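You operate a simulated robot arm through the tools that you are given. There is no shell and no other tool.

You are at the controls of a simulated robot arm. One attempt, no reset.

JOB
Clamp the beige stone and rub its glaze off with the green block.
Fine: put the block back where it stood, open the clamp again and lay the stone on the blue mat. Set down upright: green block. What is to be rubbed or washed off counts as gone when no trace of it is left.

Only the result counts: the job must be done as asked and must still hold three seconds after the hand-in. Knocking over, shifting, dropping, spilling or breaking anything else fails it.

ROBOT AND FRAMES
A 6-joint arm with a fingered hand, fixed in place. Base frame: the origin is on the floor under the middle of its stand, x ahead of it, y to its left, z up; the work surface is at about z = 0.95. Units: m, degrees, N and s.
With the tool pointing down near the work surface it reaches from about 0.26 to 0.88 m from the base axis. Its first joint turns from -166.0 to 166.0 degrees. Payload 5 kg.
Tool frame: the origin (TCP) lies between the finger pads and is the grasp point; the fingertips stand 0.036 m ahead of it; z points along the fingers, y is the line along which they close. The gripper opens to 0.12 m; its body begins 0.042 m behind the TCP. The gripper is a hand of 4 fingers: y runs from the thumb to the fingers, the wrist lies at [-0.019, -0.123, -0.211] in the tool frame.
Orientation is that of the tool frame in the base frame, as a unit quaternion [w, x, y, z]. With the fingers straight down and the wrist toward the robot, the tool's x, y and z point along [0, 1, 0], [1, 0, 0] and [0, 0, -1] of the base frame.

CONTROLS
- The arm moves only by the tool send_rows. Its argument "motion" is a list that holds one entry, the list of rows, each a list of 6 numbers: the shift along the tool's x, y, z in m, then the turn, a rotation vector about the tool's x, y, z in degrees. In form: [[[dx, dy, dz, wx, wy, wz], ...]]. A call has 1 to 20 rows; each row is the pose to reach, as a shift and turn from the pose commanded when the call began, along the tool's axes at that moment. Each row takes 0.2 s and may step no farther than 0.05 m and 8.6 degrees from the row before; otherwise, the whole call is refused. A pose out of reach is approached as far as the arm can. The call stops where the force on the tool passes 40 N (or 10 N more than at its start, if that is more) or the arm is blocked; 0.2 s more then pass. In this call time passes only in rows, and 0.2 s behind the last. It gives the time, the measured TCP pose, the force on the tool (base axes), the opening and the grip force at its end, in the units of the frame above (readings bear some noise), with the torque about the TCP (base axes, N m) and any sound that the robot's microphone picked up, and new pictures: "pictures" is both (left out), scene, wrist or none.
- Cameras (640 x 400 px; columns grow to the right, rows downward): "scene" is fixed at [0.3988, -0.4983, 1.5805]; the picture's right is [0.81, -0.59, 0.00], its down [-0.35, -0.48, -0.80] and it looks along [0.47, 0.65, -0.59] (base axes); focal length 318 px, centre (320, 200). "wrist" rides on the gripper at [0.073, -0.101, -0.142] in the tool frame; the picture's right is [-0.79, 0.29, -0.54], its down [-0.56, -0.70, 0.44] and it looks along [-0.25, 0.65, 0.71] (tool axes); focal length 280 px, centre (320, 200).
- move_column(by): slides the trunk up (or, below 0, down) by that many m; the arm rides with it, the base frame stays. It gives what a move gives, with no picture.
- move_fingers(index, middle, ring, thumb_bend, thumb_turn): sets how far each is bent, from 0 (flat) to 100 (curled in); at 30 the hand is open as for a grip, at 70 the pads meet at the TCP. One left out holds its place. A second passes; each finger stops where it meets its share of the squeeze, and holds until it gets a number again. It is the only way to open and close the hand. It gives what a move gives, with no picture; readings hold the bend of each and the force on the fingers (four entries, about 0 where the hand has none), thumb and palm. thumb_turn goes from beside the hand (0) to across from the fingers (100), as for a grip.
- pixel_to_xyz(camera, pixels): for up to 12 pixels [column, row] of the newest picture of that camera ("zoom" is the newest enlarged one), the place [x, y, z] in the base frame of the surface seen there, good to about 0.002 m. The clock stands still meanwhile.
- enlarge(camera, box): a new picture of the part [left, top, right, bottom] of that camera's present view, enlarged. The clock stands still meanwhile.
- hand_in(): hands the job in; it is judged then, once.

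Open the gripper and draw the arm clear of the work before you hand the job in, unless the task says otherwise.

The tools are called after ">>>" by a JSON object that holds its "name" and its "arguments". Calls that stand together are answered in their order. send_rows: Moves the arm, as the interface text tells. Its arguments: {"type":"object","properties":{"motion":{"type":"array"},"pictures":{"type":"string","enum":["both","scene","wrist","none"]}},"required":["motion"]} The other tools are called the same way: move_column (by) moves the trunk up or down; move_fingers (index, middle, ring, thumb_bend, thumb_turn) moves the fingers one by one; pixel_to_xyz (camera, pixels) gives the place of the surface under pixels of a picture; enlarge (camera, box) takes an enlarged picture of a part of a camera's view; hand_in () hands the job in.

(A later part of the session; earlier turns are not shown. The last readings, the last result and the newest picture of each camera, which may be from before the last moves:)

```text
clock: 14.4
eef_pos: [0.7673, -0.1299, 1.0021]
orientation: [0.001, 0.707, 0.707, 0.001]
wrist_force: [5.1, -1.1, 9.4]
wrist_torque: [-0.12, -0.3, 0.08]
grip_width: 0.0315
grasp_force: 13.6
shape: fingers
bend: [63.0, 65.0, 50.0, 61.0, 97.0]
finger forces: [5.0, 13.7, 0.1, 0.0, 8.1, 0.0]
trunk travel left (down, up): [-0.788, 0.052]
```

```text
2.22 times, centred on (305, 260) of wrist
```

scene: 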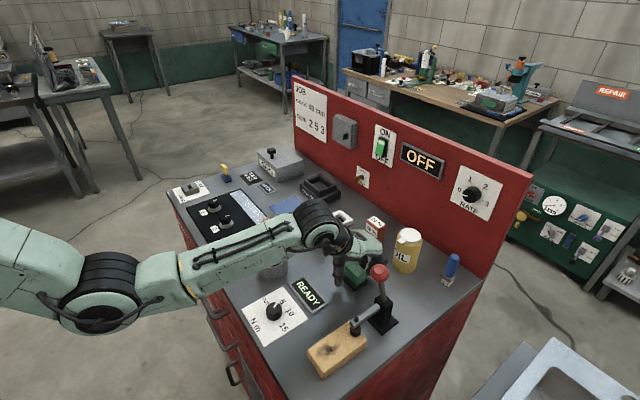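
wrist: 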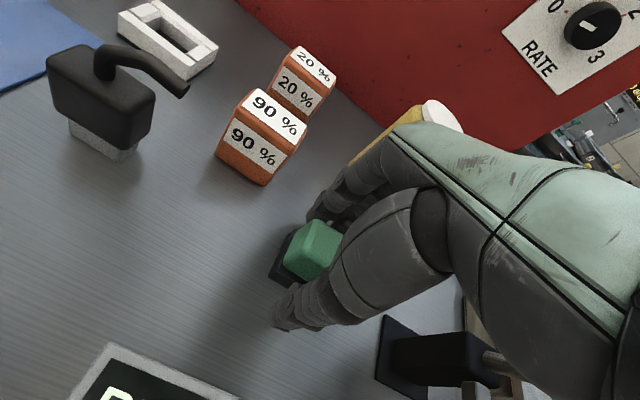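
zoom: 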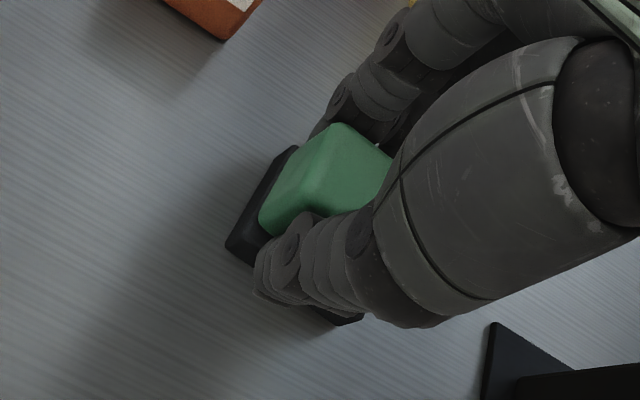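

The wrist reads +9 N upward, so a fingertip is pressing on the base's ledge, and the block has turned a little. I release, and check the block's pose.

>>> {"name": "move_fingers", "arguments": {"index": 50, "middle": 50, "thumb_bend": 50}}

>>> {"name": "enlarge", "arguments": {"camera": "scene", "box": [320, 210, 420, 310]}}

>>> {"name": "pixel_to_xyz", "arguments": {"camera": "zoom", "pixels": [[245, 215], [225, 220], [265, 250], [295, 242], [265, 290], [298, 280], [262, 322], [302, 292], [222, 290], [225, 250], [250, 310], [270, 315]]}}

```text
clock: 15.4
eef_pos: [0.7689, -0.1294, 1.0012]
orientation: [0.0, 0.707, 0.707, 0.0]
wrist_force: [-0.8, -0.4, -0.7]
wrist_torque: [0.0, 0.04, -0.03]
grip_width: 0.0637
grasp_force: 0.1
shape: fingers
bend: [50.0, 50.0, 50.0, 50.0, 97.0]
finger forces: [0.0, 0.0, 0.0, 0.0, 0.0, 0.0]
trunk travel left (down, up): [-0.788, 0.052]
```

```text
4.00 times, centred on (370, 260) of scene
```

zoom: 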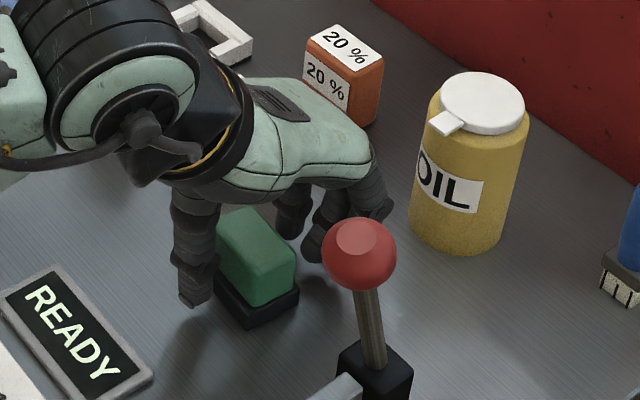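

```text
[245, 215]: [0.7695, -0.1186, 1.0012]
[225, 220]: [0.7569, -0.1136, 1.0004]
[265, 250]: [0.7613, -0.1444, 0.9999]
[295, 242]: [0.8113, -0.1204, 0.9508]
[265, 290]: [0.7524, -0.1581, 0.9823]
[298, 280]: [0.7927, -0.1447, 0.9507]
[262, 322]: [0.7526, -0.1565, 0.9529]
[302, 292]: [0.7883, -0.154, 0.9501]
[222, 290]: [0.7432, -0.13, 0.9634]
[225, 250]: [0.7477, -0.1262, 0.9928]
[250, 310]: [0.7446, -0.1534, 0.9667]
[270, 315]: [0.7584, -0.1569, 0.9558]
```

The block shifted only a few millimetres (original base centre (0.7685, −0.1345) noted). I raise the hand by 8 mm so the fingertips clear the ledge and grip again.

>>> {"name": "send_rows", "arguments": {"motion": [[[0.0, -0.002, -0.004, 0, 0, 0], [0.0, -0.003, -0.008, 0, 0, 0]]], "pictures": "none"}}

>>> {"name": "move_fingers", "arguments": {"index": 61, "middle": 61, "thumb_bend": 61}}

>>> {"name": "enlarge", "arguments": {"camera": "scene", "box": [320, 210, 420, 310]}}

>>> {"name": "enlarge", "arguments": {"camera": "wrist", "box": [230, 170, 380, 350]}}

```text
clock: 16.0
eef_pos: [0.7652, -0.1302, 1.0104]
orientation: [0.0, 0.707, 0.707, 0.0]
wrist_force: [-0.1, -0.9, 0.1]
wrist_torque: [-0.02, 0.0, 0.0]
grip_width: 0.0637
grasp_force: 0.1
shape: fingers
bend: [50.0, 50.0, 50.0, 50.0, 97.0]
finger forces: [0.1, 0.1, 0.1, 0.0, 0.0, 0.0]
trunk travel left (down, up): [-0.788, 0.052]
```

```text
clock: 17.0
eef_pos: [0.7658, -0.1293, 1.0114]
orientation: [0.0, 0.707, 0.707, 0.0]
wrist_force: [0.1, 0.4, -0.4]
wrist_torque: [-0.02, -0.07, 0.03]
grip_width: 0.0346
grasp_force: 1.0
shape: fingers
bend: [60.0, 61.0, 50.0, 60.0, 97.0]
finger forces: [0.9, 0.2, 0.0, 0.0, 0.8, 0.1]
trunk travel left (down, up): [-0.788, 0.052]
```

```text
4.00 times, centred on (370, 260) of scene
```

zoom: 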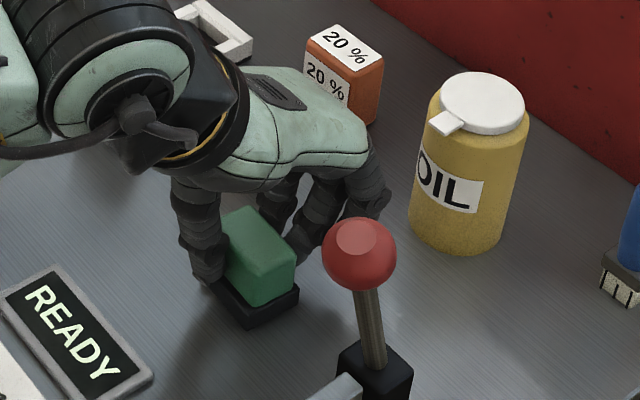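

```text
2.22 times, centred on (305, 260) of wrist
```

zoom: 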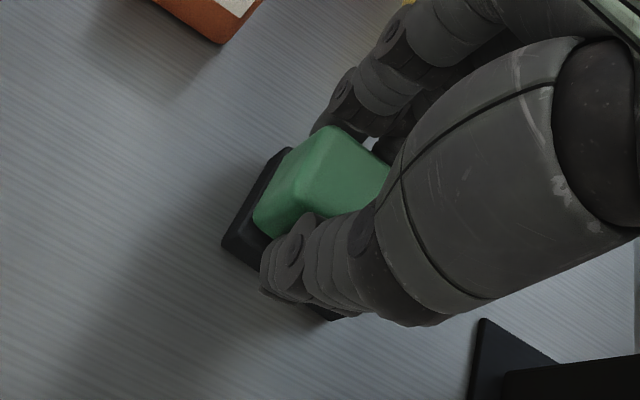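

Light contact on the green part with no vertical load now. I squeeze on.

>>> {"name": "move_fingers", "arguments": {"index": 67, "middle": 67, "thumb_bend": 67}}

>>> {"name": "enlarge", "arguments": {"camera": "scene", "box": [320, 210, 420, 310]}}

```text
clock: 18.0
eef_pos: [0.7642, -0.1295, 1.0103]
orientation: [0.0, 0.707, 0.707, 0.0]
wrist_force: [0.9, 0.0, 0.4]
wrist_torque: [0.02, 0.01, 0.03]
grip_width: 0.032
grasp_force: 8.4
shape: fingers
bend: [62.0, 64.0, 50.0, 61.0, 97.0]
finger forces: [4.8, 3.1, 0.0, 0.0, 7.9, 0.0]
trunk travel left (down, up): [-0.788, 0.052]
```

```text
4.00 times, centred on (370, 260) of scene
```

zoom: 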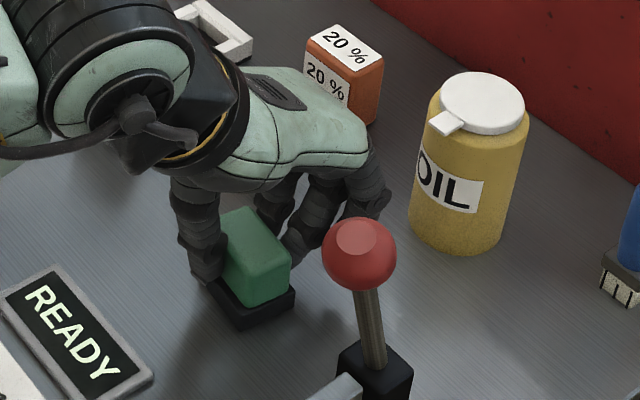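

Forces now balance (index 4.8 + middle 3.1 vs thumb 7.9 N) with no vertical load. I tighten a little more for a firm hold.

>>> {"name": "move_fingers", "arguments": {"index": 74, "middle": 74, "thumb_bend": 74}}

>>> {"name": "enlarge", "arguments": {"camera": "scene", "box": [320, 210, 420, 310]}}

```text
clock: 19.0
eef_pos: [0.7651, -0.1305, 1.0107]
orientation: [-0.001, 0.708, 0.707, 0.001]
wrist_force: [-0.1, -1.0, 1.4]
wrist_torque: [0.09, 0.08, 0.04]
grip_width: 0.0309
grasp_force: 19.9
shape: fingers
bend: [71.0, 72.0, 50.0, 61.0, 95.0]
finger forces: [13.2, 6.7, 0.0, 0.0, 19.9, 0.0]
trunk travel left (down, up): [-0.788, 0.052]
```

```text
4.00 times, centred on (370, 260) of scene
```

zoom: 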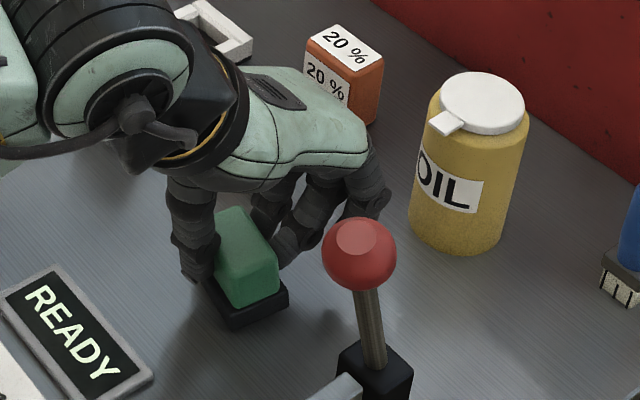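

The grip is now 20 N and balanced. I lift the block 5 cm and look at how it hangs.

>>> {"name": "send_rows", "arguments": {"motion": [[[0.0, 0.0, -0.01, 0, 0, 0], [0.0, 0.0, -0.025, 0, 0, 0], [0.0, 0.0, -0.05, 0, 0, 0], [0.0, 0.0, -0.075, 0, 0, 0], [0.0, 0.0, -0.1, 0, 0, 0]]]}}

>>> {"name": "enlarge", "arguments": {"camera": "scene", "box": [310, 180, 430, 300]}}

>>> {"name": "enlarge", "arguments": {"camera": "wrist", "box": [230, 170, 380, 350]}}

```text
clock: 20.2
eef_pos: [0.7659, -0.1283, 1.1092]
orientation: [0.0, 0.707, 0.707, -0.001]
wrist_force: [0.4, 0.4, -1.4]
wrist_torque: [0.04, -0.02, 0.01]
grip_width: 0.0309
grasp_force: 20.1
shape: fingers
bend: [71.0, 72.0, 50.0, 61.0, 95.0]
finger forces: [12.7, 7.1, 0.0, 0.1, 20.0, 0.0]
trunk travel left (down, up): [-0.788, 0.052]
```

scene: 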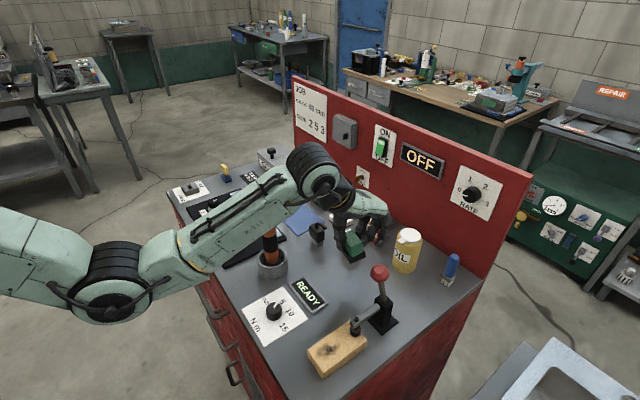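
wrist: 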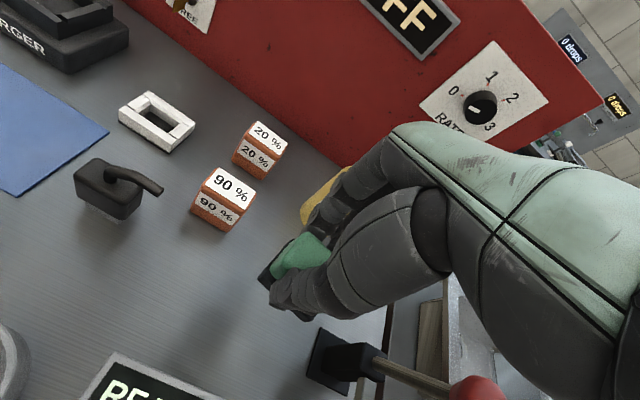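

```text
3.33 times, centred on (370, 240) of scene
```

zoom: 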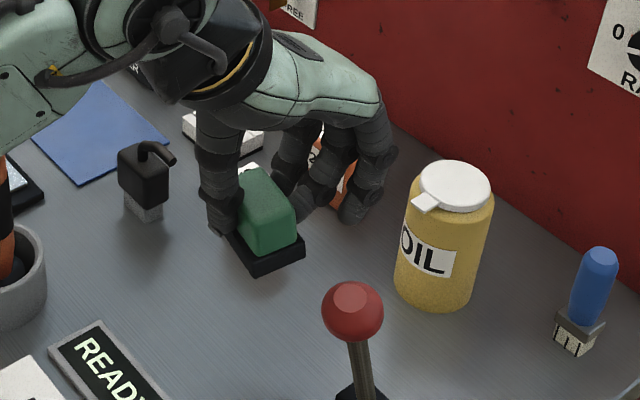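

```text
2.22 times, centred on (305, 260) of wrist
```

zoom: 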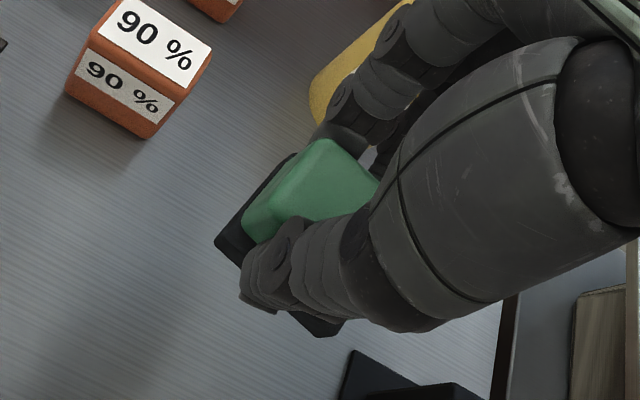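

The black pad is part of the block and came along. I measure its pose in the hand with fine points.

>>> {"name": "enlarge", "arguments": {"camera": "scene", "box": [330, 215, 400, 275]}}

>>> {"name": "pixel_to_xyz", "arguments": {"camera": "zoom", "pixels": [[310, 215], [275, 120], [220, 110], [290, 185], [345, 205], [270, 240], [270, 265], [365, 222], [365, 240], [270, 225], [320, 245], [250, 240]]}}

```text
6.67 times, centred on (365, 245) of scene
```

zoom: 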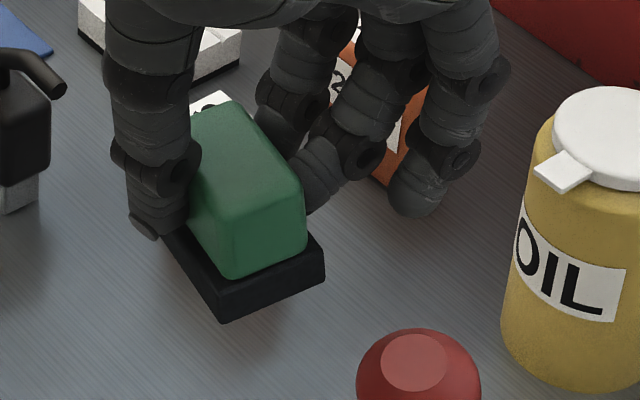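

```text
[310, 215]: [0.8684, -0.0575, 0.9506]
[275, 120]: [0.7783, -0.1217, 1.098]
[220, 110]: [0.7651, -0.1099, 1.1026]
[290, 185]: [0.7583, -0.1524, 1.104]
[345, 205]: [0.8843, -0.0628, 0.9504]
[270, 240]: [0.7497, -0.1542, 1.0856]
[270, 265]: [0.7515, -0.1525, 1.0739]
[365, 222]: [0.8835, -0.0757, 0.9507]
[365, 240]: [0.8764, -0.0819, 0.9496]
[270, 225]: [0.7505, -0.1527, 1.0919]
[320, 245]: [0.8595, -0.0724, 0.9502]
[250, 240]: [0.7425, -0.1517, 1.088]
```

I query the actual corners seen in this zoom: base near corner (222,300), right corner (322,262) and the green top corners.

>>> {"name": "pixel_to_xyz", "arguments": {"camera": "zoom", "pixels": [[224, 300], [222, 316], [318, 258], [320, 275], [175, 245], [228, 225], [298, 190], [238, 108], [205, 150], [220, 292], [240, 170], [270, 285]]}}

```text
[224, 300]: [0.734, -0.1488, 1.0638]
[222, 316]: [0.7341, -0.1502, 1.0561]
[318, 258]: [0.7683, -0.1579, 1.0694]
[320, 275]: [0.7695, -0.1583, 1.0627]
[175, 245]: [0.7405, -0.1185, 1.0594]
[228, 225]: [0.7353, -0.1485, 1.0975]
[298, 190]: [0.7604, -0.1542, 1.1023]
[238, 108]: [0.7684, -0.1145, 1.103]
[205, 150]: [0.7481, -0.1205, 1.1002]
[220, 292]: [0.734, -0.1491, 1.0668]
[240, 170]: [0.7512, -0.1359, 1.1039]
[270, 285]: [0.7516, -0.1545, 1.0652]
```

The block hangs turned about −13° and centred about 7 mm toward −x of the TCP. I check its tilt with points along the lower edges and top.

>>> {"name": "pixel_to_xyz", "arguments": {"camera": "zoom", "pixels": [[226, 315], [250, 306], [275, 297], [300, 288], [318, 280], [200, 292], [185, 270], [172, 250], [215, 311], [255, 150], [275, 180], [215, 130]]}}

>>> {"name": "enlarge", "arguments": {"camera": "wrist", "box": [250, 220, 340, 330]}}

```text
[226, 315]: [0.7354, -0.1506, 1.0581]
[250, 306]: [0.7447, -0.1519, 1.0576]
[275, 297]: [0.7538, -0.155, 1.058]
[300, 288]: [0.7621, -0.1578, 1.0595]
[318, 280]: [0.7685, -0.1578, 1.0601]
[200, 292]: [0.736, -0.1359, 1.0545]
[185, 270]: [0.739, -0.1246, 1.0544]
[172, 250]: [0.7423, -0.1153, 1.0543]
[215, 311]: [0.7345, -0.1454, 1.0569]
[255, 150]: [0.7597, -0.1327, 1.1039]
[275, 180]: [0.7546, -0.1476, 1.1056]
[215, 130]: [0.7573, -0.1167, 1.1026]
```

```text
3.64 times, centred on (295, 275) of wrist
```

zoom: 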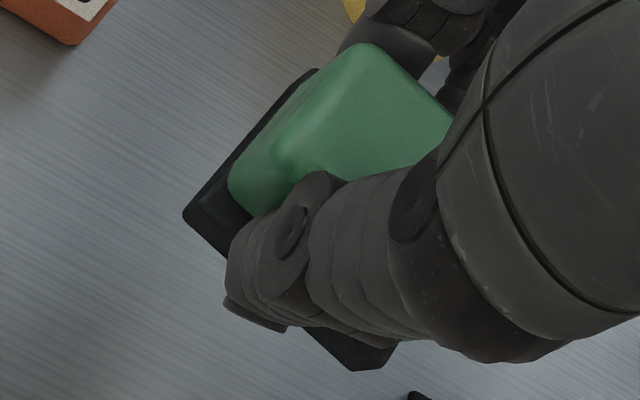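

The pad is low by ~5° toward +y and ~3° toward −x, and turned −13.5°. I turn the hand to level and square the block while it is in free air.

>>> {"name": "send_rows", "arguments": {"motion": [[[0.0, 0.0, -0.01, 1.0, 1.7, -4.5], [0.0, 0.0, -0.02, 2.0, 3.4, -9.0], [0.0, 0.0, -0.03, 3.0, 5.0, -13.5], [0.0, 0.0, -0.03, 3.0, 5.0, -13.5]]]}}

>>> {"name": "enlarge", "arguments": {"camera": "scene", "box": [325, 200, 405, 260]}}

```text
clock: 21.2
eef_pos: [0.7653, -0.13, 1.14]
orientation: [-0.048, 0.617, 0.785, 0.012]
wrist_force: [-0.2, 0.7, -0.9]
wrist_torque: [0.02, 0.01, -0.01]
grip_width: 0.031
grasp_force: 20.4
shape: fingers
bend: [71.0, 72.0, 50.0, 61.0, 95.0]
finger forces: [12.8, 7.2, 0.1, 0.0, 20.0, 0.0]
trunk travel left (down, up): [-0.788, 0.052]
```

scene: 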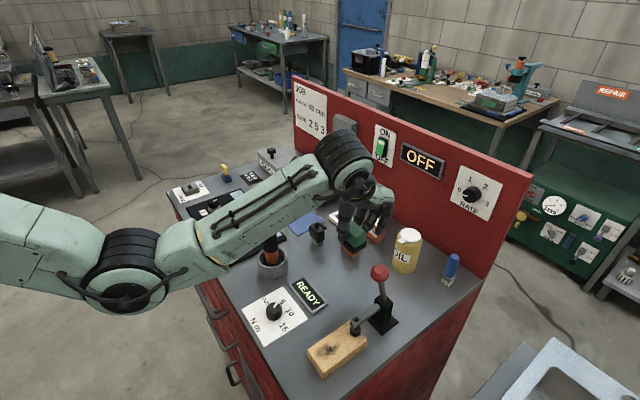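
wrist: 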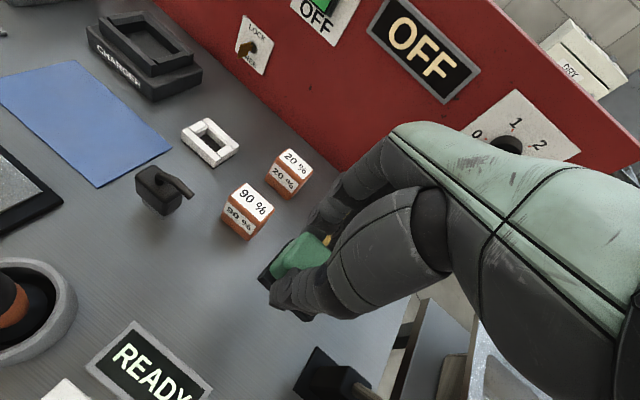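

```text
6.67 times, centred on (365, 230) of scene
```

zoom: 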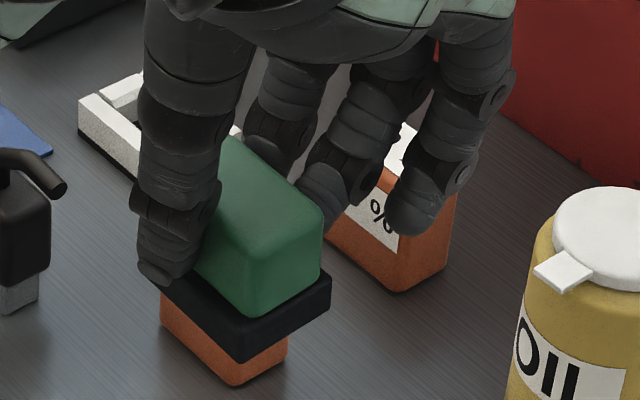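

I measure the block again after the turn, along its lower edges and top.

>>> {"name": "pixel_to_xyz", "arguments": {"camera": "zoom", "pixels": [[243, 356], [265, 343], [290, 328], [312, 314], [326, 305], [232, 350], [210, 331], [190, 314], [170, 296], [255, 185], [295, 220], [240, 160]]}}

>>> {"name": "pixel_to_xyz", "arguments": {"camera": "zoom", "pixels": [[243, 340], [326, 288], [160, 275], [250, 240], [225, 205], [315, 205], [445, 215], [490, 105], [445, 190], [335, 195], [400, 95], [150, 270]]}}

```text
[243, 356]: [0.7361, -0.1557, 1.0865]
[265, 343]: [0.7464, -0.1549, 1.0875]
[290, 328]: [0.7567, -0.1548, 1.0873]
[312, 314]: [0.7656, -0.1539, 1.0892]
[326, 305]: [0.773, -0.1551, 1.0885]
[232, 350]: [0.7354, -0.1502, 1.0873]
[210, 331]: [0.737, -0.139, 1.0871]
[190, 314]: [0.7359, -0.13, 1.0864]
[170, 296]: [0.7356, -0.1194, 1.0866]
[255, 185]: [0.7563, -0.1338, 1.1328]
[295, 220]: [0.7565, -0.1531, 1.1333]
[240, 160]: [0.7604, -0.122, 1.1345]
```

```text
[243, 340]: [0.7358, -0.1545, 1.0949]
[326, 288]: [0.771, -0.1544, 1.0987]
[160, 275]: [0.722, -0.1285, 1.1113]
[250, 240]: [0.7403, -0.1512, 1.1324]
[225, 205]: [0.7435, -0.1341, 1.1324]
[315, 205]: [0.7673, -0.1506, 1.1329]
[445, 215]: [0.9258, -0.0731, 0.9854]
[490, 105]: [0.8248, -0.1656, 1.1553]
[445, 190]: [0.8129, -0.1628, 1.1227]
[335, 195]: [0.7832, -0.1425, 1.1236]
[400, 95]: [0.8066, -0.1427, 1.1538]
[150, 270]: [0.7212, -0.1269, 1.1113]
```

The block is now level and square; its centre is (−0.010, −0.002) from the TCP and its bottom 0.0555 below. I tuck the ring finger slightly, then move first in −x, then −y, to hover over the glaze while keeping clear of the clamp knob.

>>> {"name": "move_fingers", "arguments": {"ring": 58}}

>>> {"name": "send_rows", "arguments": {"motion": [[[0.009, -0.0378, 0.0024, 0, 0, 0], [0.018, -0.0755, 0.0048, 0, 0, 0], [0.0269, -0.1133, 0.0072, 0, 0, 0], [0.0359, -0.151, 0.0096, 0, 0, 0], [-0.0024, -0.1594, 0.0198, 0, 0, 0], [-0.0407, -0.1678, 0.03, 0, 0, 0], [-0.079, -0.1762, 0.0402, 0, 0, 0]]]}}

>>> {"name": "enlarge", "arguments": {"camera": "scene", "box": [290, 240, 430, 380]}}

```text
clock: 22.2
eef_pos: [0.7656, -0.1301, 1.1407]
orientation: [-0.05, 0.618, 0.784, 0.012]
wrist_force: [-0.5, -0.1, -0.9]
wrist_torque: [0.0, -0.03, 0.01]
grip_width: 0.0308
grasp_force: 20.2
shape: fingers
bend: [71.0, 72.0, 57.0, 61.0, 95.0]
finger forces: [12.7, 7.1, 0.0, 0.0, 20.1, 0.0]
trunk travel left (down, up): [-0.788, 0.052]
```

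```text
clock: 23.8
eef_pos: [0.6129, -0.2483, 1.0955]
orientation: [-0.049, 0.619, 0.784, 0.013]
wrist_force: [0.1, -0.6, -1.2]
wrist_torque: [0.03, -0.01, 0.0]
grip_width: 0.031
grasp_force: 20.2
shape: fingers
bend: [71.0, 72.0, 57.0, 61.0, 95.0]
finger forces: [12.5, 7.2, 0.0, 0.1, 19.9, 0.0]
trunk travel left (down, up): [-0.788, 0.052]
```

scene: 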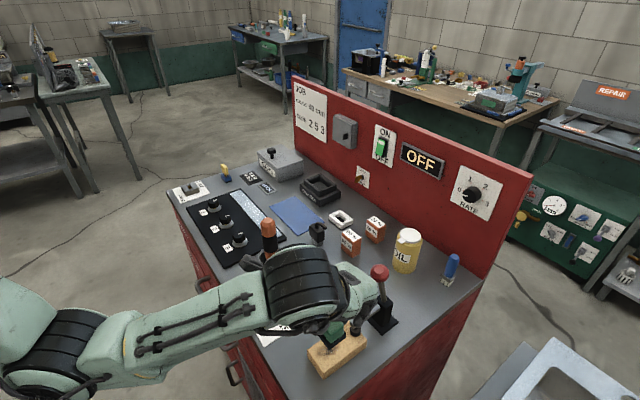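
wrist: 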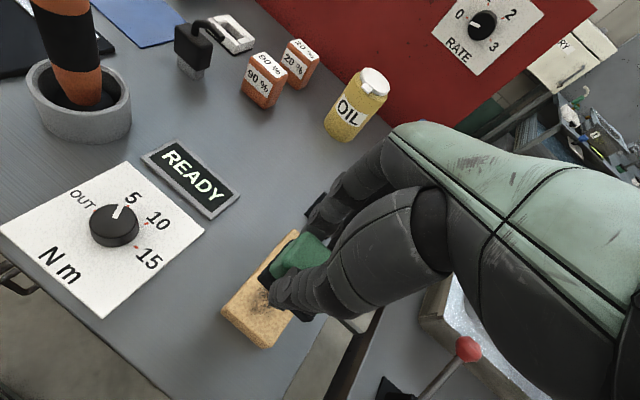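

```text
2.86 times, centred on (360, 310) of scene
```

zoom: 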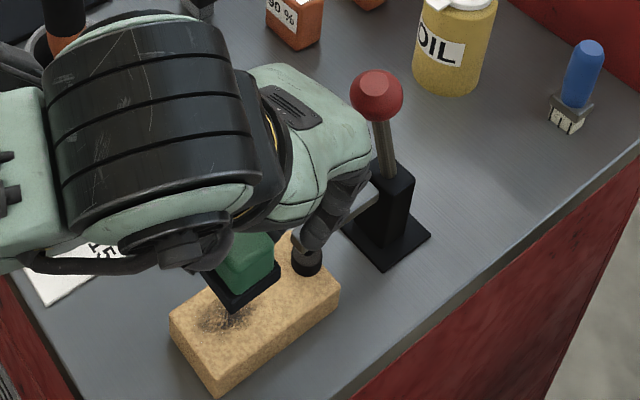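

The hand hovers with the pad over the stone. I measure pad corner, clearances between fingers and the clamp arm, and the stone top.

>>> {"name": "enlarge", "arguments": {"camera": "scene", "box": [320, 290, 390, 360]}}

>>> {"name": "enlarge", "arguments": {"camera": "wrist", "box": [210, 180, 370, 350]}}

```text
5.71 times, centred on (355, 325) of scene
```

zoom: 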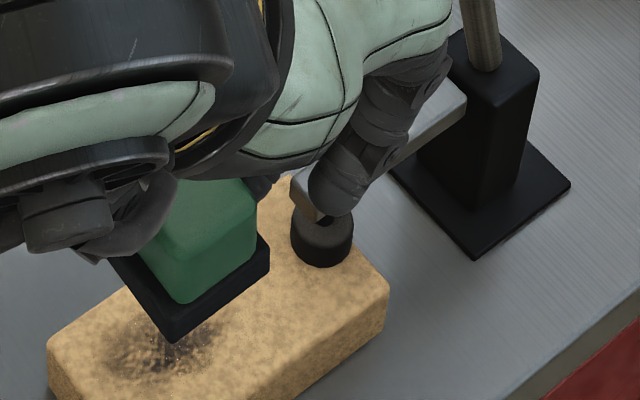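

```text
2.35 times, centred on (290, 265) of wrist
```

zoom: 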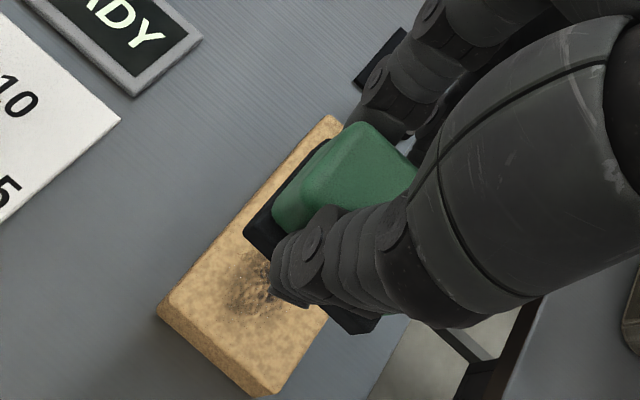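

I re-enlarge the scene part so I can query the fine points.

>>> {"name": "enlarge", "arguments": {"camera": "scene", "box": [320, 290, 390, 360]}}

>>> {"name": "pixel_to_xyz", "arguments": {"camera": "zoom", "pixels": [[174, 338], [220, 305], [264, 272], [150, 315], [174, 320], [264, 245], [180, 295], [335, 205], [330, 180], [385, 155], [415, 75], [440, 60]]}}

>>> {"name": "pixel_to_xyz", "arguments": {"camera": "zoom", "pixels": [[300, 190], [320, 235], [297, 230], [350, 240], [430, 130], [165, 350], [110, 345], [220, 330], [185, 370], [385, 290], [400, 100], [355, 215]]}}

```text
5.71 times, centred on (355, 325) of scene
```

zoom: 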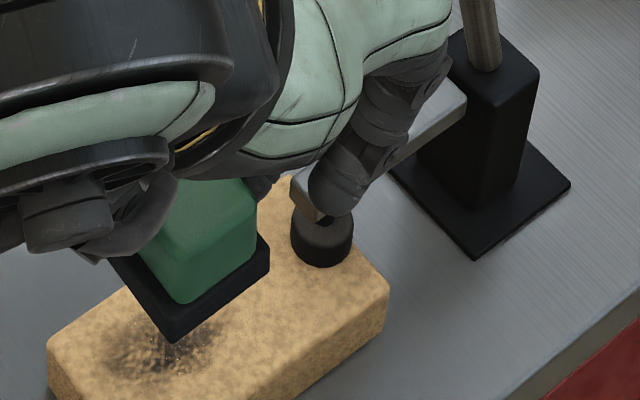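

```text
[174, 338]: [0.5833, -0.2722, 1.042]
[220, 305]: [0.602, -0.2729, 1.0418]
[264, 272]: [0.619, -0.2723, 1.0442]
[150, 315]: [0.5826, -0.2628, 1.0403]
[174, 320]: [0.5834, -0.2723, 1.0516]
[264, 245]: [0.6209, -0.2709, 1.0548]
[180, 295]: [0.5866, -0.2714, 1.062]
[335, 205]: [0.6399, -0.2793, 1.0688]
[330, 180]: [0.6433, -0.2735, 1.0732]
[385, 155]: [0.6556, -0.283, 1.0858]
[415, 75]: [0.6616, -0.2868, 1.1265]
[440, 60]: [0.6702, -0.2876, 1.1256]
```

```text
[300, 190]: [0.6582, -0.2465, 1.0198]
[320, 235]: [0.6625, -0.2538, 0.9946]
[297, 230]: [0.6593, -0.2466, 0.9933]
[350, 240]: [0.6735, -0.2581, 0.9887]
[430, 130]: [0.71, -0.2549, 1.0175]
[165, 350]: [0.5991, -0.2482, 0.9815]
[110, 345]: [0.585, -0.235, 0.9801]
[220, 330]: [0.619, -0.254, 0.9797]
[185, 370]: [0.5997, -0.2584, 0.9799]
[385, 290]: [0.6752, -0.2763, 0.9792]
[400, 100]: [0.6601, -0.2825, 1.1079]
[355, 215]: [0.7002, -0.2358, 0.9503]
```

Pad bottom is at z≈1.040 centred (0.6025, −0.249), right over the glaze, and the ring finger passes just beside the clamp arm. I lower 5.5 cm to just above the stone.

>>> {"name": "send_rows", "arguments": {"motion": [[[-0.0012, -0.0016, 0.0201, 0, 0, 0], [-0.0031, -0.0007, 0.04, 0, 0, 0], [-0.004, -0.0003, 0.0499, 0, 0, 0], [-0.0045, -0.0001, 0.0549, 0, 0, 0]]]}}

>>> {"name": "enlarge", "arguments": {"camera": "scene", "box": [310, 290, 390, 370]}}

>>> {"name": "enlarge", "arguments": {"camera": "wrist", "box": [210, 150, 400, 350]}}

```text
clock: 24.8
eef_pos: [0.6065, -0.2471, 1.0447]
orientation: [-0.049, 0.618, 0.784, 0.012]
wrist_force: [-0.7, -0.1, -1.6]
wrist_torque: [-0.02, 0.02, 0.01]
grip_width: 0.0312
grasp_force: 19.6
shape: fingers
bend: [71.0, 72.0, 57.0, 61.0, 95.0]
finger forces: [12.6, 7.2, 0.0, 0.1, 19.9, 0.1]
trunk travel left (down, up): [-0.788, 0.052]
```

scene: 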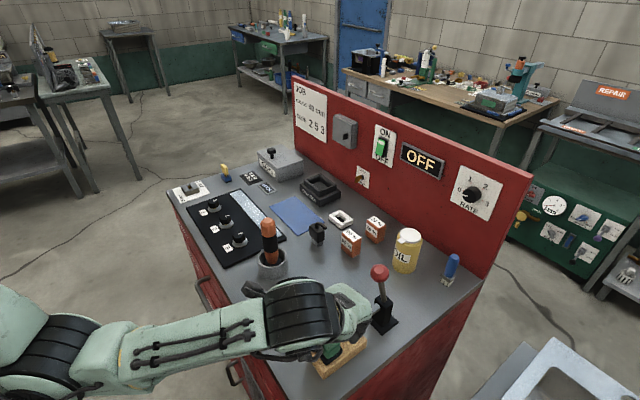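
wrist: 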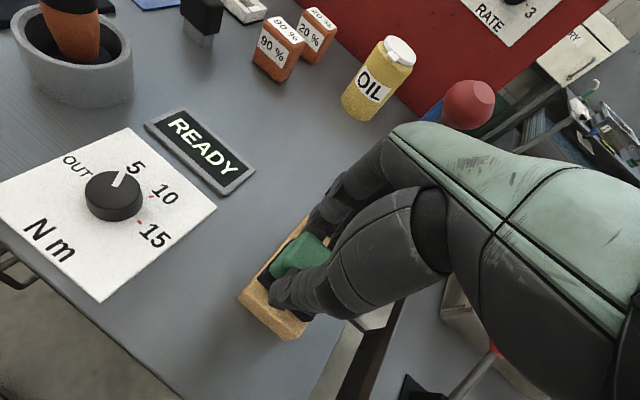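

```text
5.00 times, centred on (350, 330) of scene
```

zoom: 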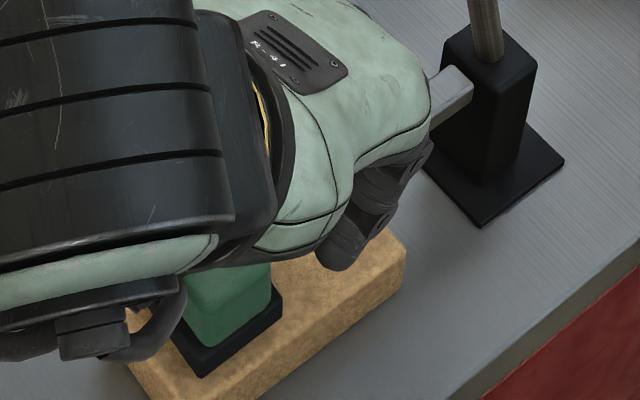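

```text
2.00 times, centred on (305, 250) of wrist
```

zoom: 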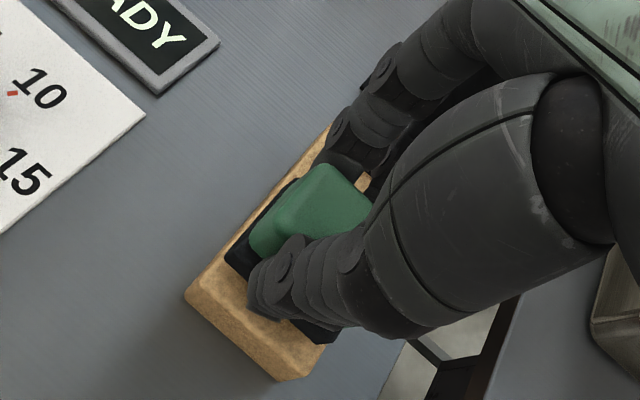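

About 8 mm remain. I lower in small steps and watch the force.

>>> {"name": "send_rows", "arguments": {"motion": [[[-0.0003, 0.0001, 0.003, 0, 0, 0], [-0.0006, 0.0002, 0.006, 0, 0, 0], [-0.0007, 0.0003, 0.0075, 0, 0, 0]]], "pictures": "none"}}

```text
clock: 25.6
eef_pos: [0.6074, -0.2457, 1.0385]
orientation: [-0.049, 0.618, 0.784, 0.012]
wrist_force: [0.2, 0.8, 1.0]
wrist_torque: [-0.02, 0.03, -0.03]
grip_width: 0.031
grasp_force: 19.7
shape: fingers
bend: [71.0, 72.0, 57.0, 61.0, 95.0]
finger forces: [12.0, 8.1, 0.0, 0.1, 19.9, 0.0]
trunk travel left (down, up): [-0.788, 0.052]
```

Contact has begun (vertical force went from −1.4 to +1.0 N). I lower 1 mm at a time.

>>> {"name": "send_rows", "arguments": {"motion": [[[-0.0001, 0.0, 0.001, 0, 0, 0], [-0.0001, 0.0001, 0.0015, 0, 0, 0]]], "pictures": "none"}}

```text
clock: 26.2
eef_pos: [0.6095, -0.2441, 1.0386]
orientation: [-0.048, 0.618, 0.784, 0.013]
wrist_force: [1.0, 0.4, 7.6]
wrist_torque: [0.02, 0.15, -0.02]
grip_width: 0.0309
grasp_force: 19.6
shape: fingers
bend: [71.0, 72.0, 57.0, 61.0, 95.0]
finger forces: [12.4, 8.2, 0.0, 0.0, 19.6, 0.1]
trunk travel left (down, up): [-0.788, 0.052]
```

Pressing with about 9 N now. I make a few strokes along y, staying clear of the clamp arm, and look at the result.

>>> {"name": "send_rows", "arguments": {"motion": [[[-0.0058, -0.0014, -0.0005, 0, 0, 0], [-0.0116, -0.0028, -0.001, 0, 0, 0], [-0.0058, -0.0014, -0.0005, 0, 0, 0], [0, 0, 0, 0, 0, 0], [0.0048, 0.0012, 0.0004, 0, 0, 0], [0, 0, 0, 0, 0, 0], [-0.0058, -0.0014, -0.0005, 0, 0, 0], [-0.0116, -0.0028, -0.001, 0, 0, 0], [-0.0058, -0.0014, -0.0005, 0, 0, 0], [0, 0, 0, 0, 0, 0], [0.0048, 0.0012, 0.0004, 0, 0, 0], [0, 0, 0, 0, 0, 0]]]}}

>>> {"name": "enlarge", "arguments": {"camera": "scene", "box": [310, 290, 390, 370]}}

>>> {"name": "enlarge", "arguments": {"camera": "wrist", "box": [210, 180, 370, 350]}}

```text
clock: 28.8
eef_pos: [0.6088, -0.2428, 1.0361]
orientation: [-0.05, 0.618, 0.785, 0.012]
wrist_force: [0.0, 2.1, 5.9]
wrist_torque: [0.07, 0.25, -0.04]
grip_width: 0.031
grasp_force: 20.2
shape: fingers
bend: [72.0, 73.0, 57.0, 62.0, 94.0]
finger forces: [13.1, 6.5, 0.0, 0.0, 19.9, 0.1]
trunk travel left (down, up): [-0.788, 0.052]
```

scene: 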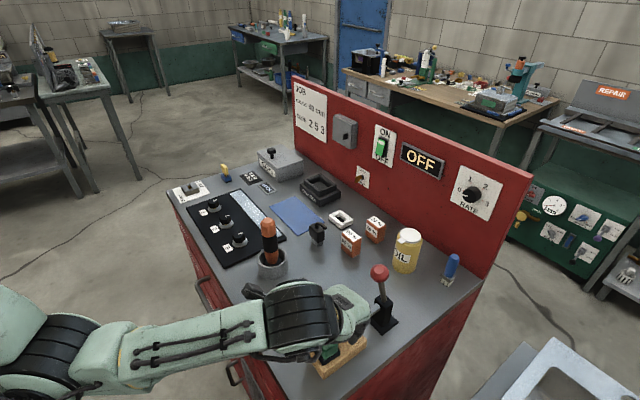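
wrist: 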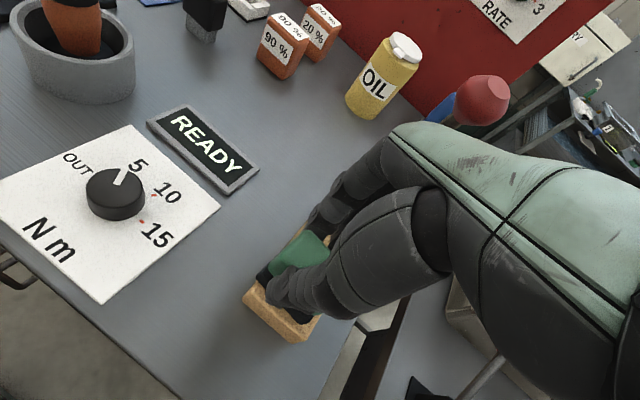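

```text
5.00 times, centred on (350, 330) of scene
```

zoom: 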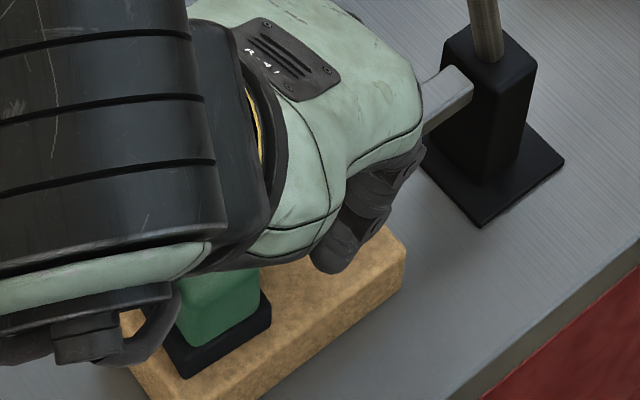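

```text
2.35 times, centred on (290, 265) of wrist
```

zoom: 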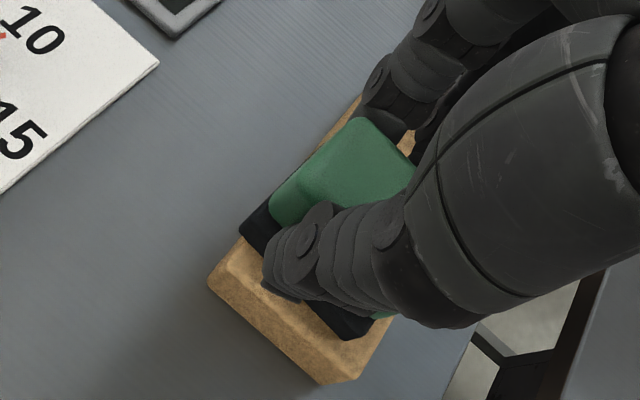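

Force remains ~6–7 N and the block is steady. I add strokes along x, then look at the spot.

>>> {"name": "send_rows", "arguments": {"motion": [[[0.0014, -0.0058, 0.0004, 0, 0, 0], [0.0028, -0.0117, 0.0007, 0, 0, 0], [0.0014, -0.0058, 0.0004, 0, 0, 0], [0, 0, 0, 0, 0, 0], [-0.0009, 0.0039, -0.0002, 0, 0, 0], [0, 0, 0, 0, 0, 0], [0.0014, -0.0058, 0.0004, 0, 0, 0], [0.0028, -0.0117, 0.0007, 0, 0, 0], [0.0014, -0.0058, 0.0004, 0, 0, 0], [0, 0, 0, 0, 0, 0], [-0.0009, 0.0039, -0.0002, 0, 0, 0], [0, 0, 0, 0, 0, 0], [0.0014, -0.0058, 0.0004, 0, 0, 0], [0.0028, -0.0117, 0.0007, 0, 0, 0], [0.0014, -0.0058, 0.0004, 0, 0, 0], [0, 0, 0, 0, 0, 0]]], "pictures": "none"}}

```text
clock: 32.2
eef_pos: [0.6069, -0.2442, 1.0364]
orientation: [-0.049, 0.618, 0.784, 0.013]
wrist_force: [-1.0, -0.3, 3.9]
wrist_torque: [0.02, 0.23, 0.01]
grip_width: 0.0309
grasp_force: 19.8
shape: fingers
bend: [72.0, 73.0, 57.0, 62.0, 94.0]
finger forces: [12.0, 6.9, 0.0, 0.0, 20.8, 0.1]
trunk travel left (down, up): [-0.788, 0.052]
```

I lift 4 cm and slide 7 cm toward +y to look at the spot from the scene camera.

>>> {"name": "send_rows", "arguments": {"motion": [[[0.0009, -0.0004, -0.01, 0, 0, 0], [0.0037, -0.0017, -0.0398, 0, 0, 0], [0.0376, 0.0065, -0.037, 0, 0, 0], [0.0715, 0.0148, -0.0342, 0, 0, 0]]]}}

>>> {"name": "enlarge", "arguments": {"camera": "scene", "box": [300, 310, 380, 380]}}

```text
clock: 33.2
eef_pos: [0.608, -0.1749, 1.0757]
orientation: [-0.048, 0.619, 0.784, 0.012]
wrist_force: [-0.1, -0.6, -0.5]
wrist_torque: [-0.02, 0.0, 0.03]
grip_width: 0.0312
grasp_force: 20.5
shape: fingers
bend: [72.0, 73.0, 57.0, 62.0, 94.0]
finger forces: [12.5, 7.7, 0.0, 0.0, 20.3, 0.1]
trunk travel left (down, up): [-0.788, 0.052]
```

scene: 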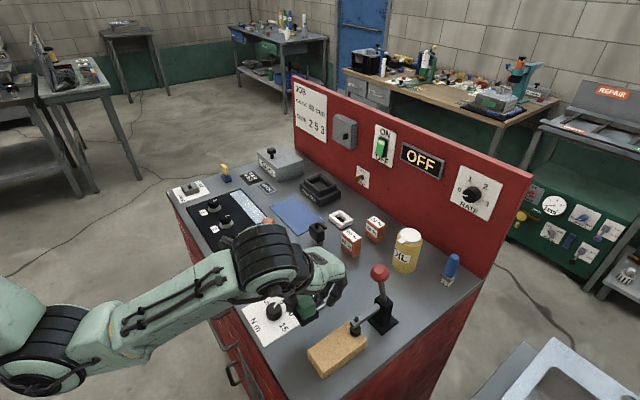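
wrist: 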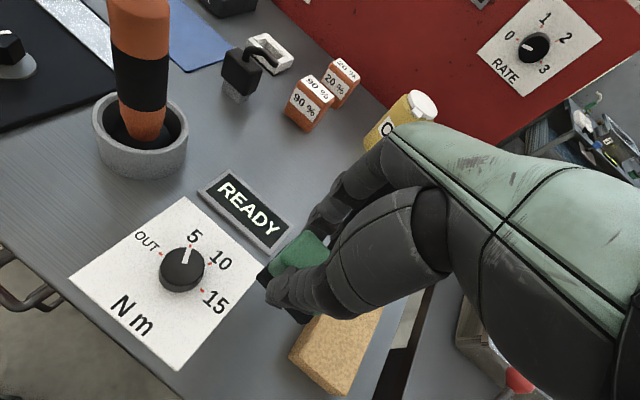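

```text
5.71 times, centred on (340, 345) of scene
```

zoom: 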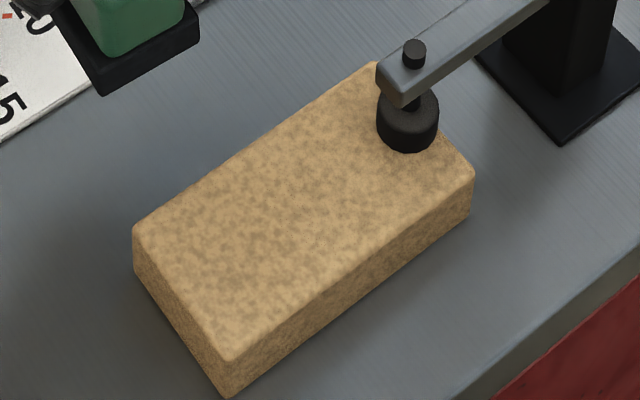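

The dark spot seems to have vanished. I enlarge strongly to look for any faint trace.

>>> {"name": "enlarge", "arguments": {"camera": "scene", "box": [315, 325, 355, 365]}}

>>> {"name": "enlarge", "arguments": {"camera": "scene", "box": [335, 315, 375, 355]}}

>>> {"name": "enlarge", "arguments": {"camera": "wrist", "box": [280, 300, 390, 400]}}

```text
10.00 times, centred on (335, 345) of scene
```

zoom: 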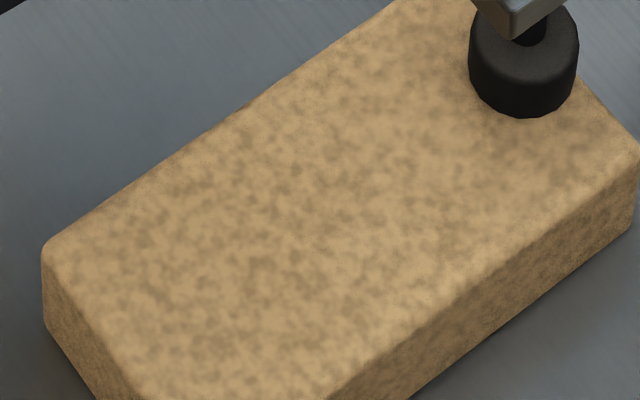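

```text
10.00 times, centred on (355, 335) of scene
```

zoom: 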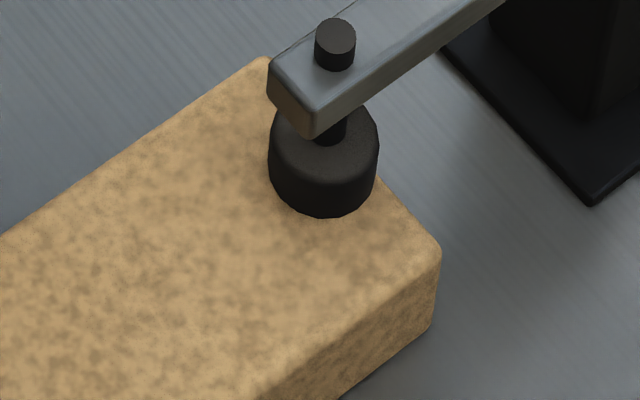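

```text
4.00 times, centred on (335, 350) of wrist
```

zoom: 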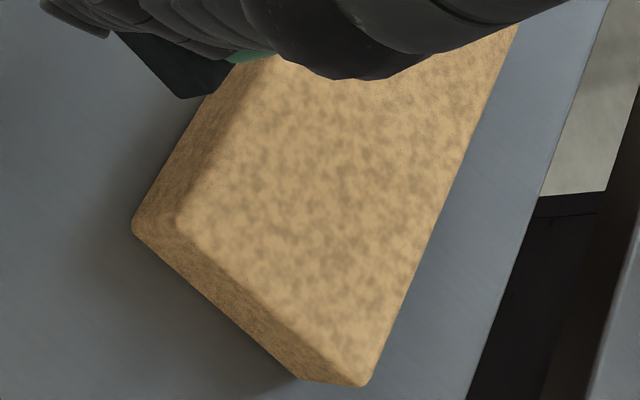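

No trace is visible, but as insurance I do one more pass over the whole spot including its edges at similar pressure.

>>> {"name": "send_rows", "arguments": {"motion": [[[-0.0339, -0.0083, -0.0028, 0, 0, 0], [-0.0678, -0.0166, -0.0056, 0, 0, 0], [-0.0697, -0.0157, 0.0145, 0, 0, 0], [-0.0711, -0.015, 0.03, 0, 0, 0], [-0.0716, -0.0148, 0.035, 0, 0, 0], [-0.0774, -0.0162, 0.0345, 0, 0, 0], [-0.0832, -0.0176, 0.034, 0, 0, 0], [-0.0774, -0.0162, 0.0345, 0, 0, 0], [-0.0716, -0.0148, 0.035, 0, 0, 0], [-0.0728, -0.0099, 0.0347, 0, 0, 0], [-0.0786, -0.0113, 0.0342, 0, 0, 0], [-0.0844, -0.0127, 0.0337, 0, 0, 0], [-0.0786, -0.0113, 0.0342, 0, 0, 0], [-0.0728, -0.0099, 0.0347, 0, 0, 0], [-0.0716, -0.0148, 0.035, 0, 0, 0], [-0.0702, -0.0206, 0.0354, 0, 0, 0], [-0.0688, -0.0265, 0.0357, 0, 0, 0], [-0.0746, -0.0279, 0.0352, 0, 0, 0], [-0.0702, -0.0206, 0.0354, 0, 0, 0], [-0.0716, -0.0148, 0.035, 0, 0, 0]]]}}

```text
clock: 37.4
eef_pos: [0.6071, -0.2454, 1.0352]
orientation: [-0.049, 0.618, 0.784, 0.012]
wrist_force: [-1.9, -0.2, 4.4]
wrist_torque: [-0.01, 0.32, 0.02]
grip_width: 0.031
grasp_force: 19.9
shape: fingers
bend: [72.0, 73.0, 57.0, 62.0, 94.0]
finger forces: [11.6, 7.2, 0.0, 0.0, 21.3, 0.0]
trunk travel left (down, up): [-0.788, 0.052]
```

scene: 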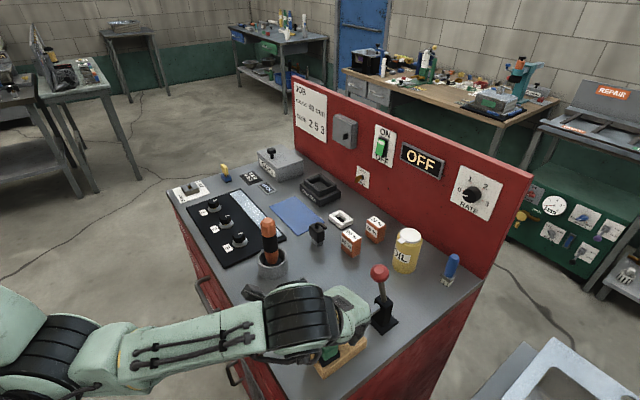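
wrist: 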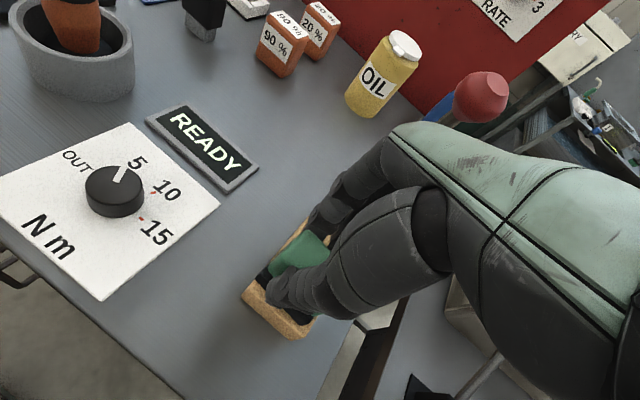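

Rubbing done. I lift the block and carry it back via the same detour to hover over its home spot.

>>> {"name": "send_rows", "arguments": {"motion": [[[0.0018, -0.0008, -0.0199, 0, 0, 0], [0.0042, -0.0019, -0.0448, 0, 0, 0], [0.006, -0.0027, -0.0647, 0, 0, 0], [0.0423, 0.0061, -0.0617, 0, 0, 0], [0.0787, 0.015, -0.0587, 0, 0, 0], [0.115, 0.0238, -0.0557, 0, 0, 0], [0.1071, 0.0571, -0.0578, 0, 0, 0], [0.0992, 0.0904, -0.0599, 0, 0, 0], [0.0912, 0.1237, -0.062, 0, 0, 0], [0.0833, 0.157, -0.0642, 0, 0, 0], [0.0754, 0.1903, -0.0663, 0, 0, 0]]]}}

>>> {"name": "enlarge", "arguments": {"camera": "scene", "box": [310, 320, 370, 370]}}

>>> {"name": "enlarge", "arguments": {"camera": "scene", "box": [325, 210, 405, 280]}}

```text
clock: 39.8
eef_pos: [0.7793, -0.1323, 1.1003]
orientation: [-0.05, 0.618, 0.784, 0.012]
wrist_force: [0.1, -0.6, -1.2]
wrist_torque: [0.03, 0.0, 0.02]
grip_width: 0.0306
grasp_force: 20.1
shape: fingers
bend: [72.0, 73.0, 57.0, 62.0, 94.0]
finger forces: [12.3, 7.9, 0.0, 0.0, 20.3, 0.0]
trunk travel left (down, up): [-0.788, 0.052]
```

scene: 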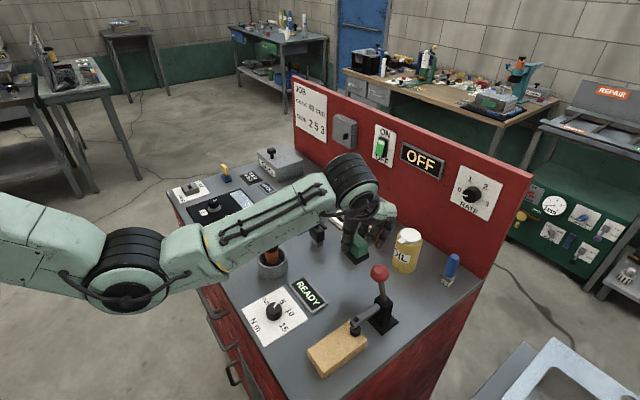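
wrist: 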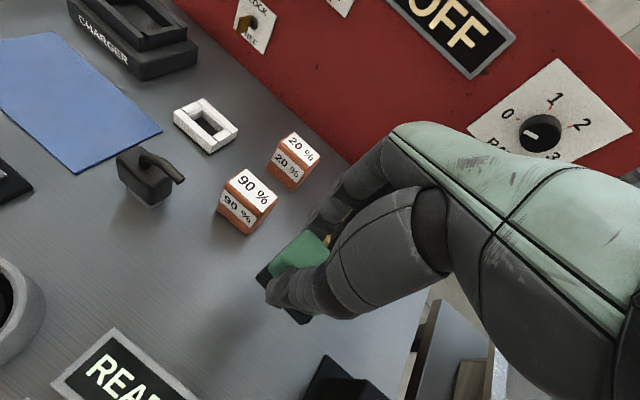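

```text
8.00 times, centred on (340, 345) of scene
```

zoom: 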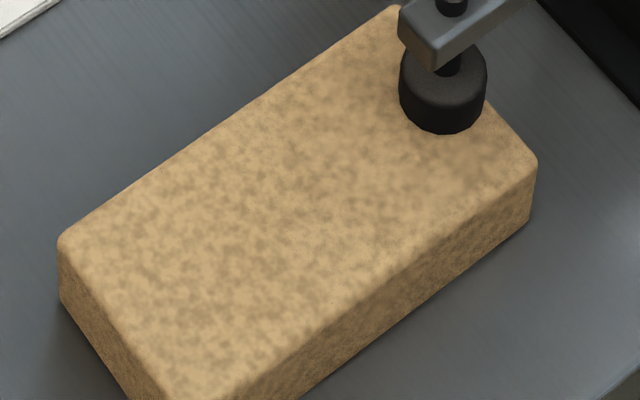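

```text
5.71 times, centred on (365, 245) of scene
```

zoom: 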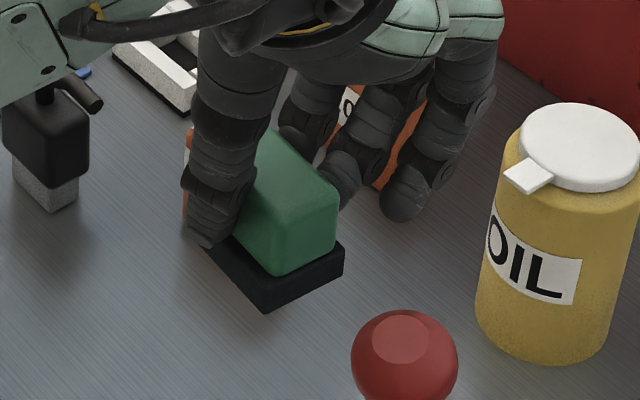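

The stone is clean. I measure the block's present pose in the hand before setting it down.

>>> {"name": "pixel_to_xyz", "arguments": {"camera": "zoom", "pixels": [[268, 309], [290, 300], [315, 288], [340, 275], [258, 302], [240, 283], [222, 266], [267, 292], [343, 256], [290, 200], [320, 200], [270, 165]]}}

```text
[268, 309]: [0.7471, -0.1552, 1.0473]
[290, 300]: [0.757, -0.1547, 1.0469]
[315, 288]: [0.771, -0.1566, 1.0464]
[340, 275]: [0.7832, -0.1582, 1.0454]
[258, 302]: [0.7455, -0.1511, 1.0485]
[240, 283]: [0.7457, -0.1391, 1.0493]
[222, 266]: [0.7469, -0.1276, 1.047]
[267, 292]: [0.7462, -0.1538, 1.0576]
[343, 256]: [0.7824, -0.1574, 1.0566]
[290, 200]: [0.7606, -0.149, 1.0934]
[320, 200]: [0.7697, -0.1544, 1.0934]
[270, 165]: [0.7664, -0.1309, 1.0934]
```

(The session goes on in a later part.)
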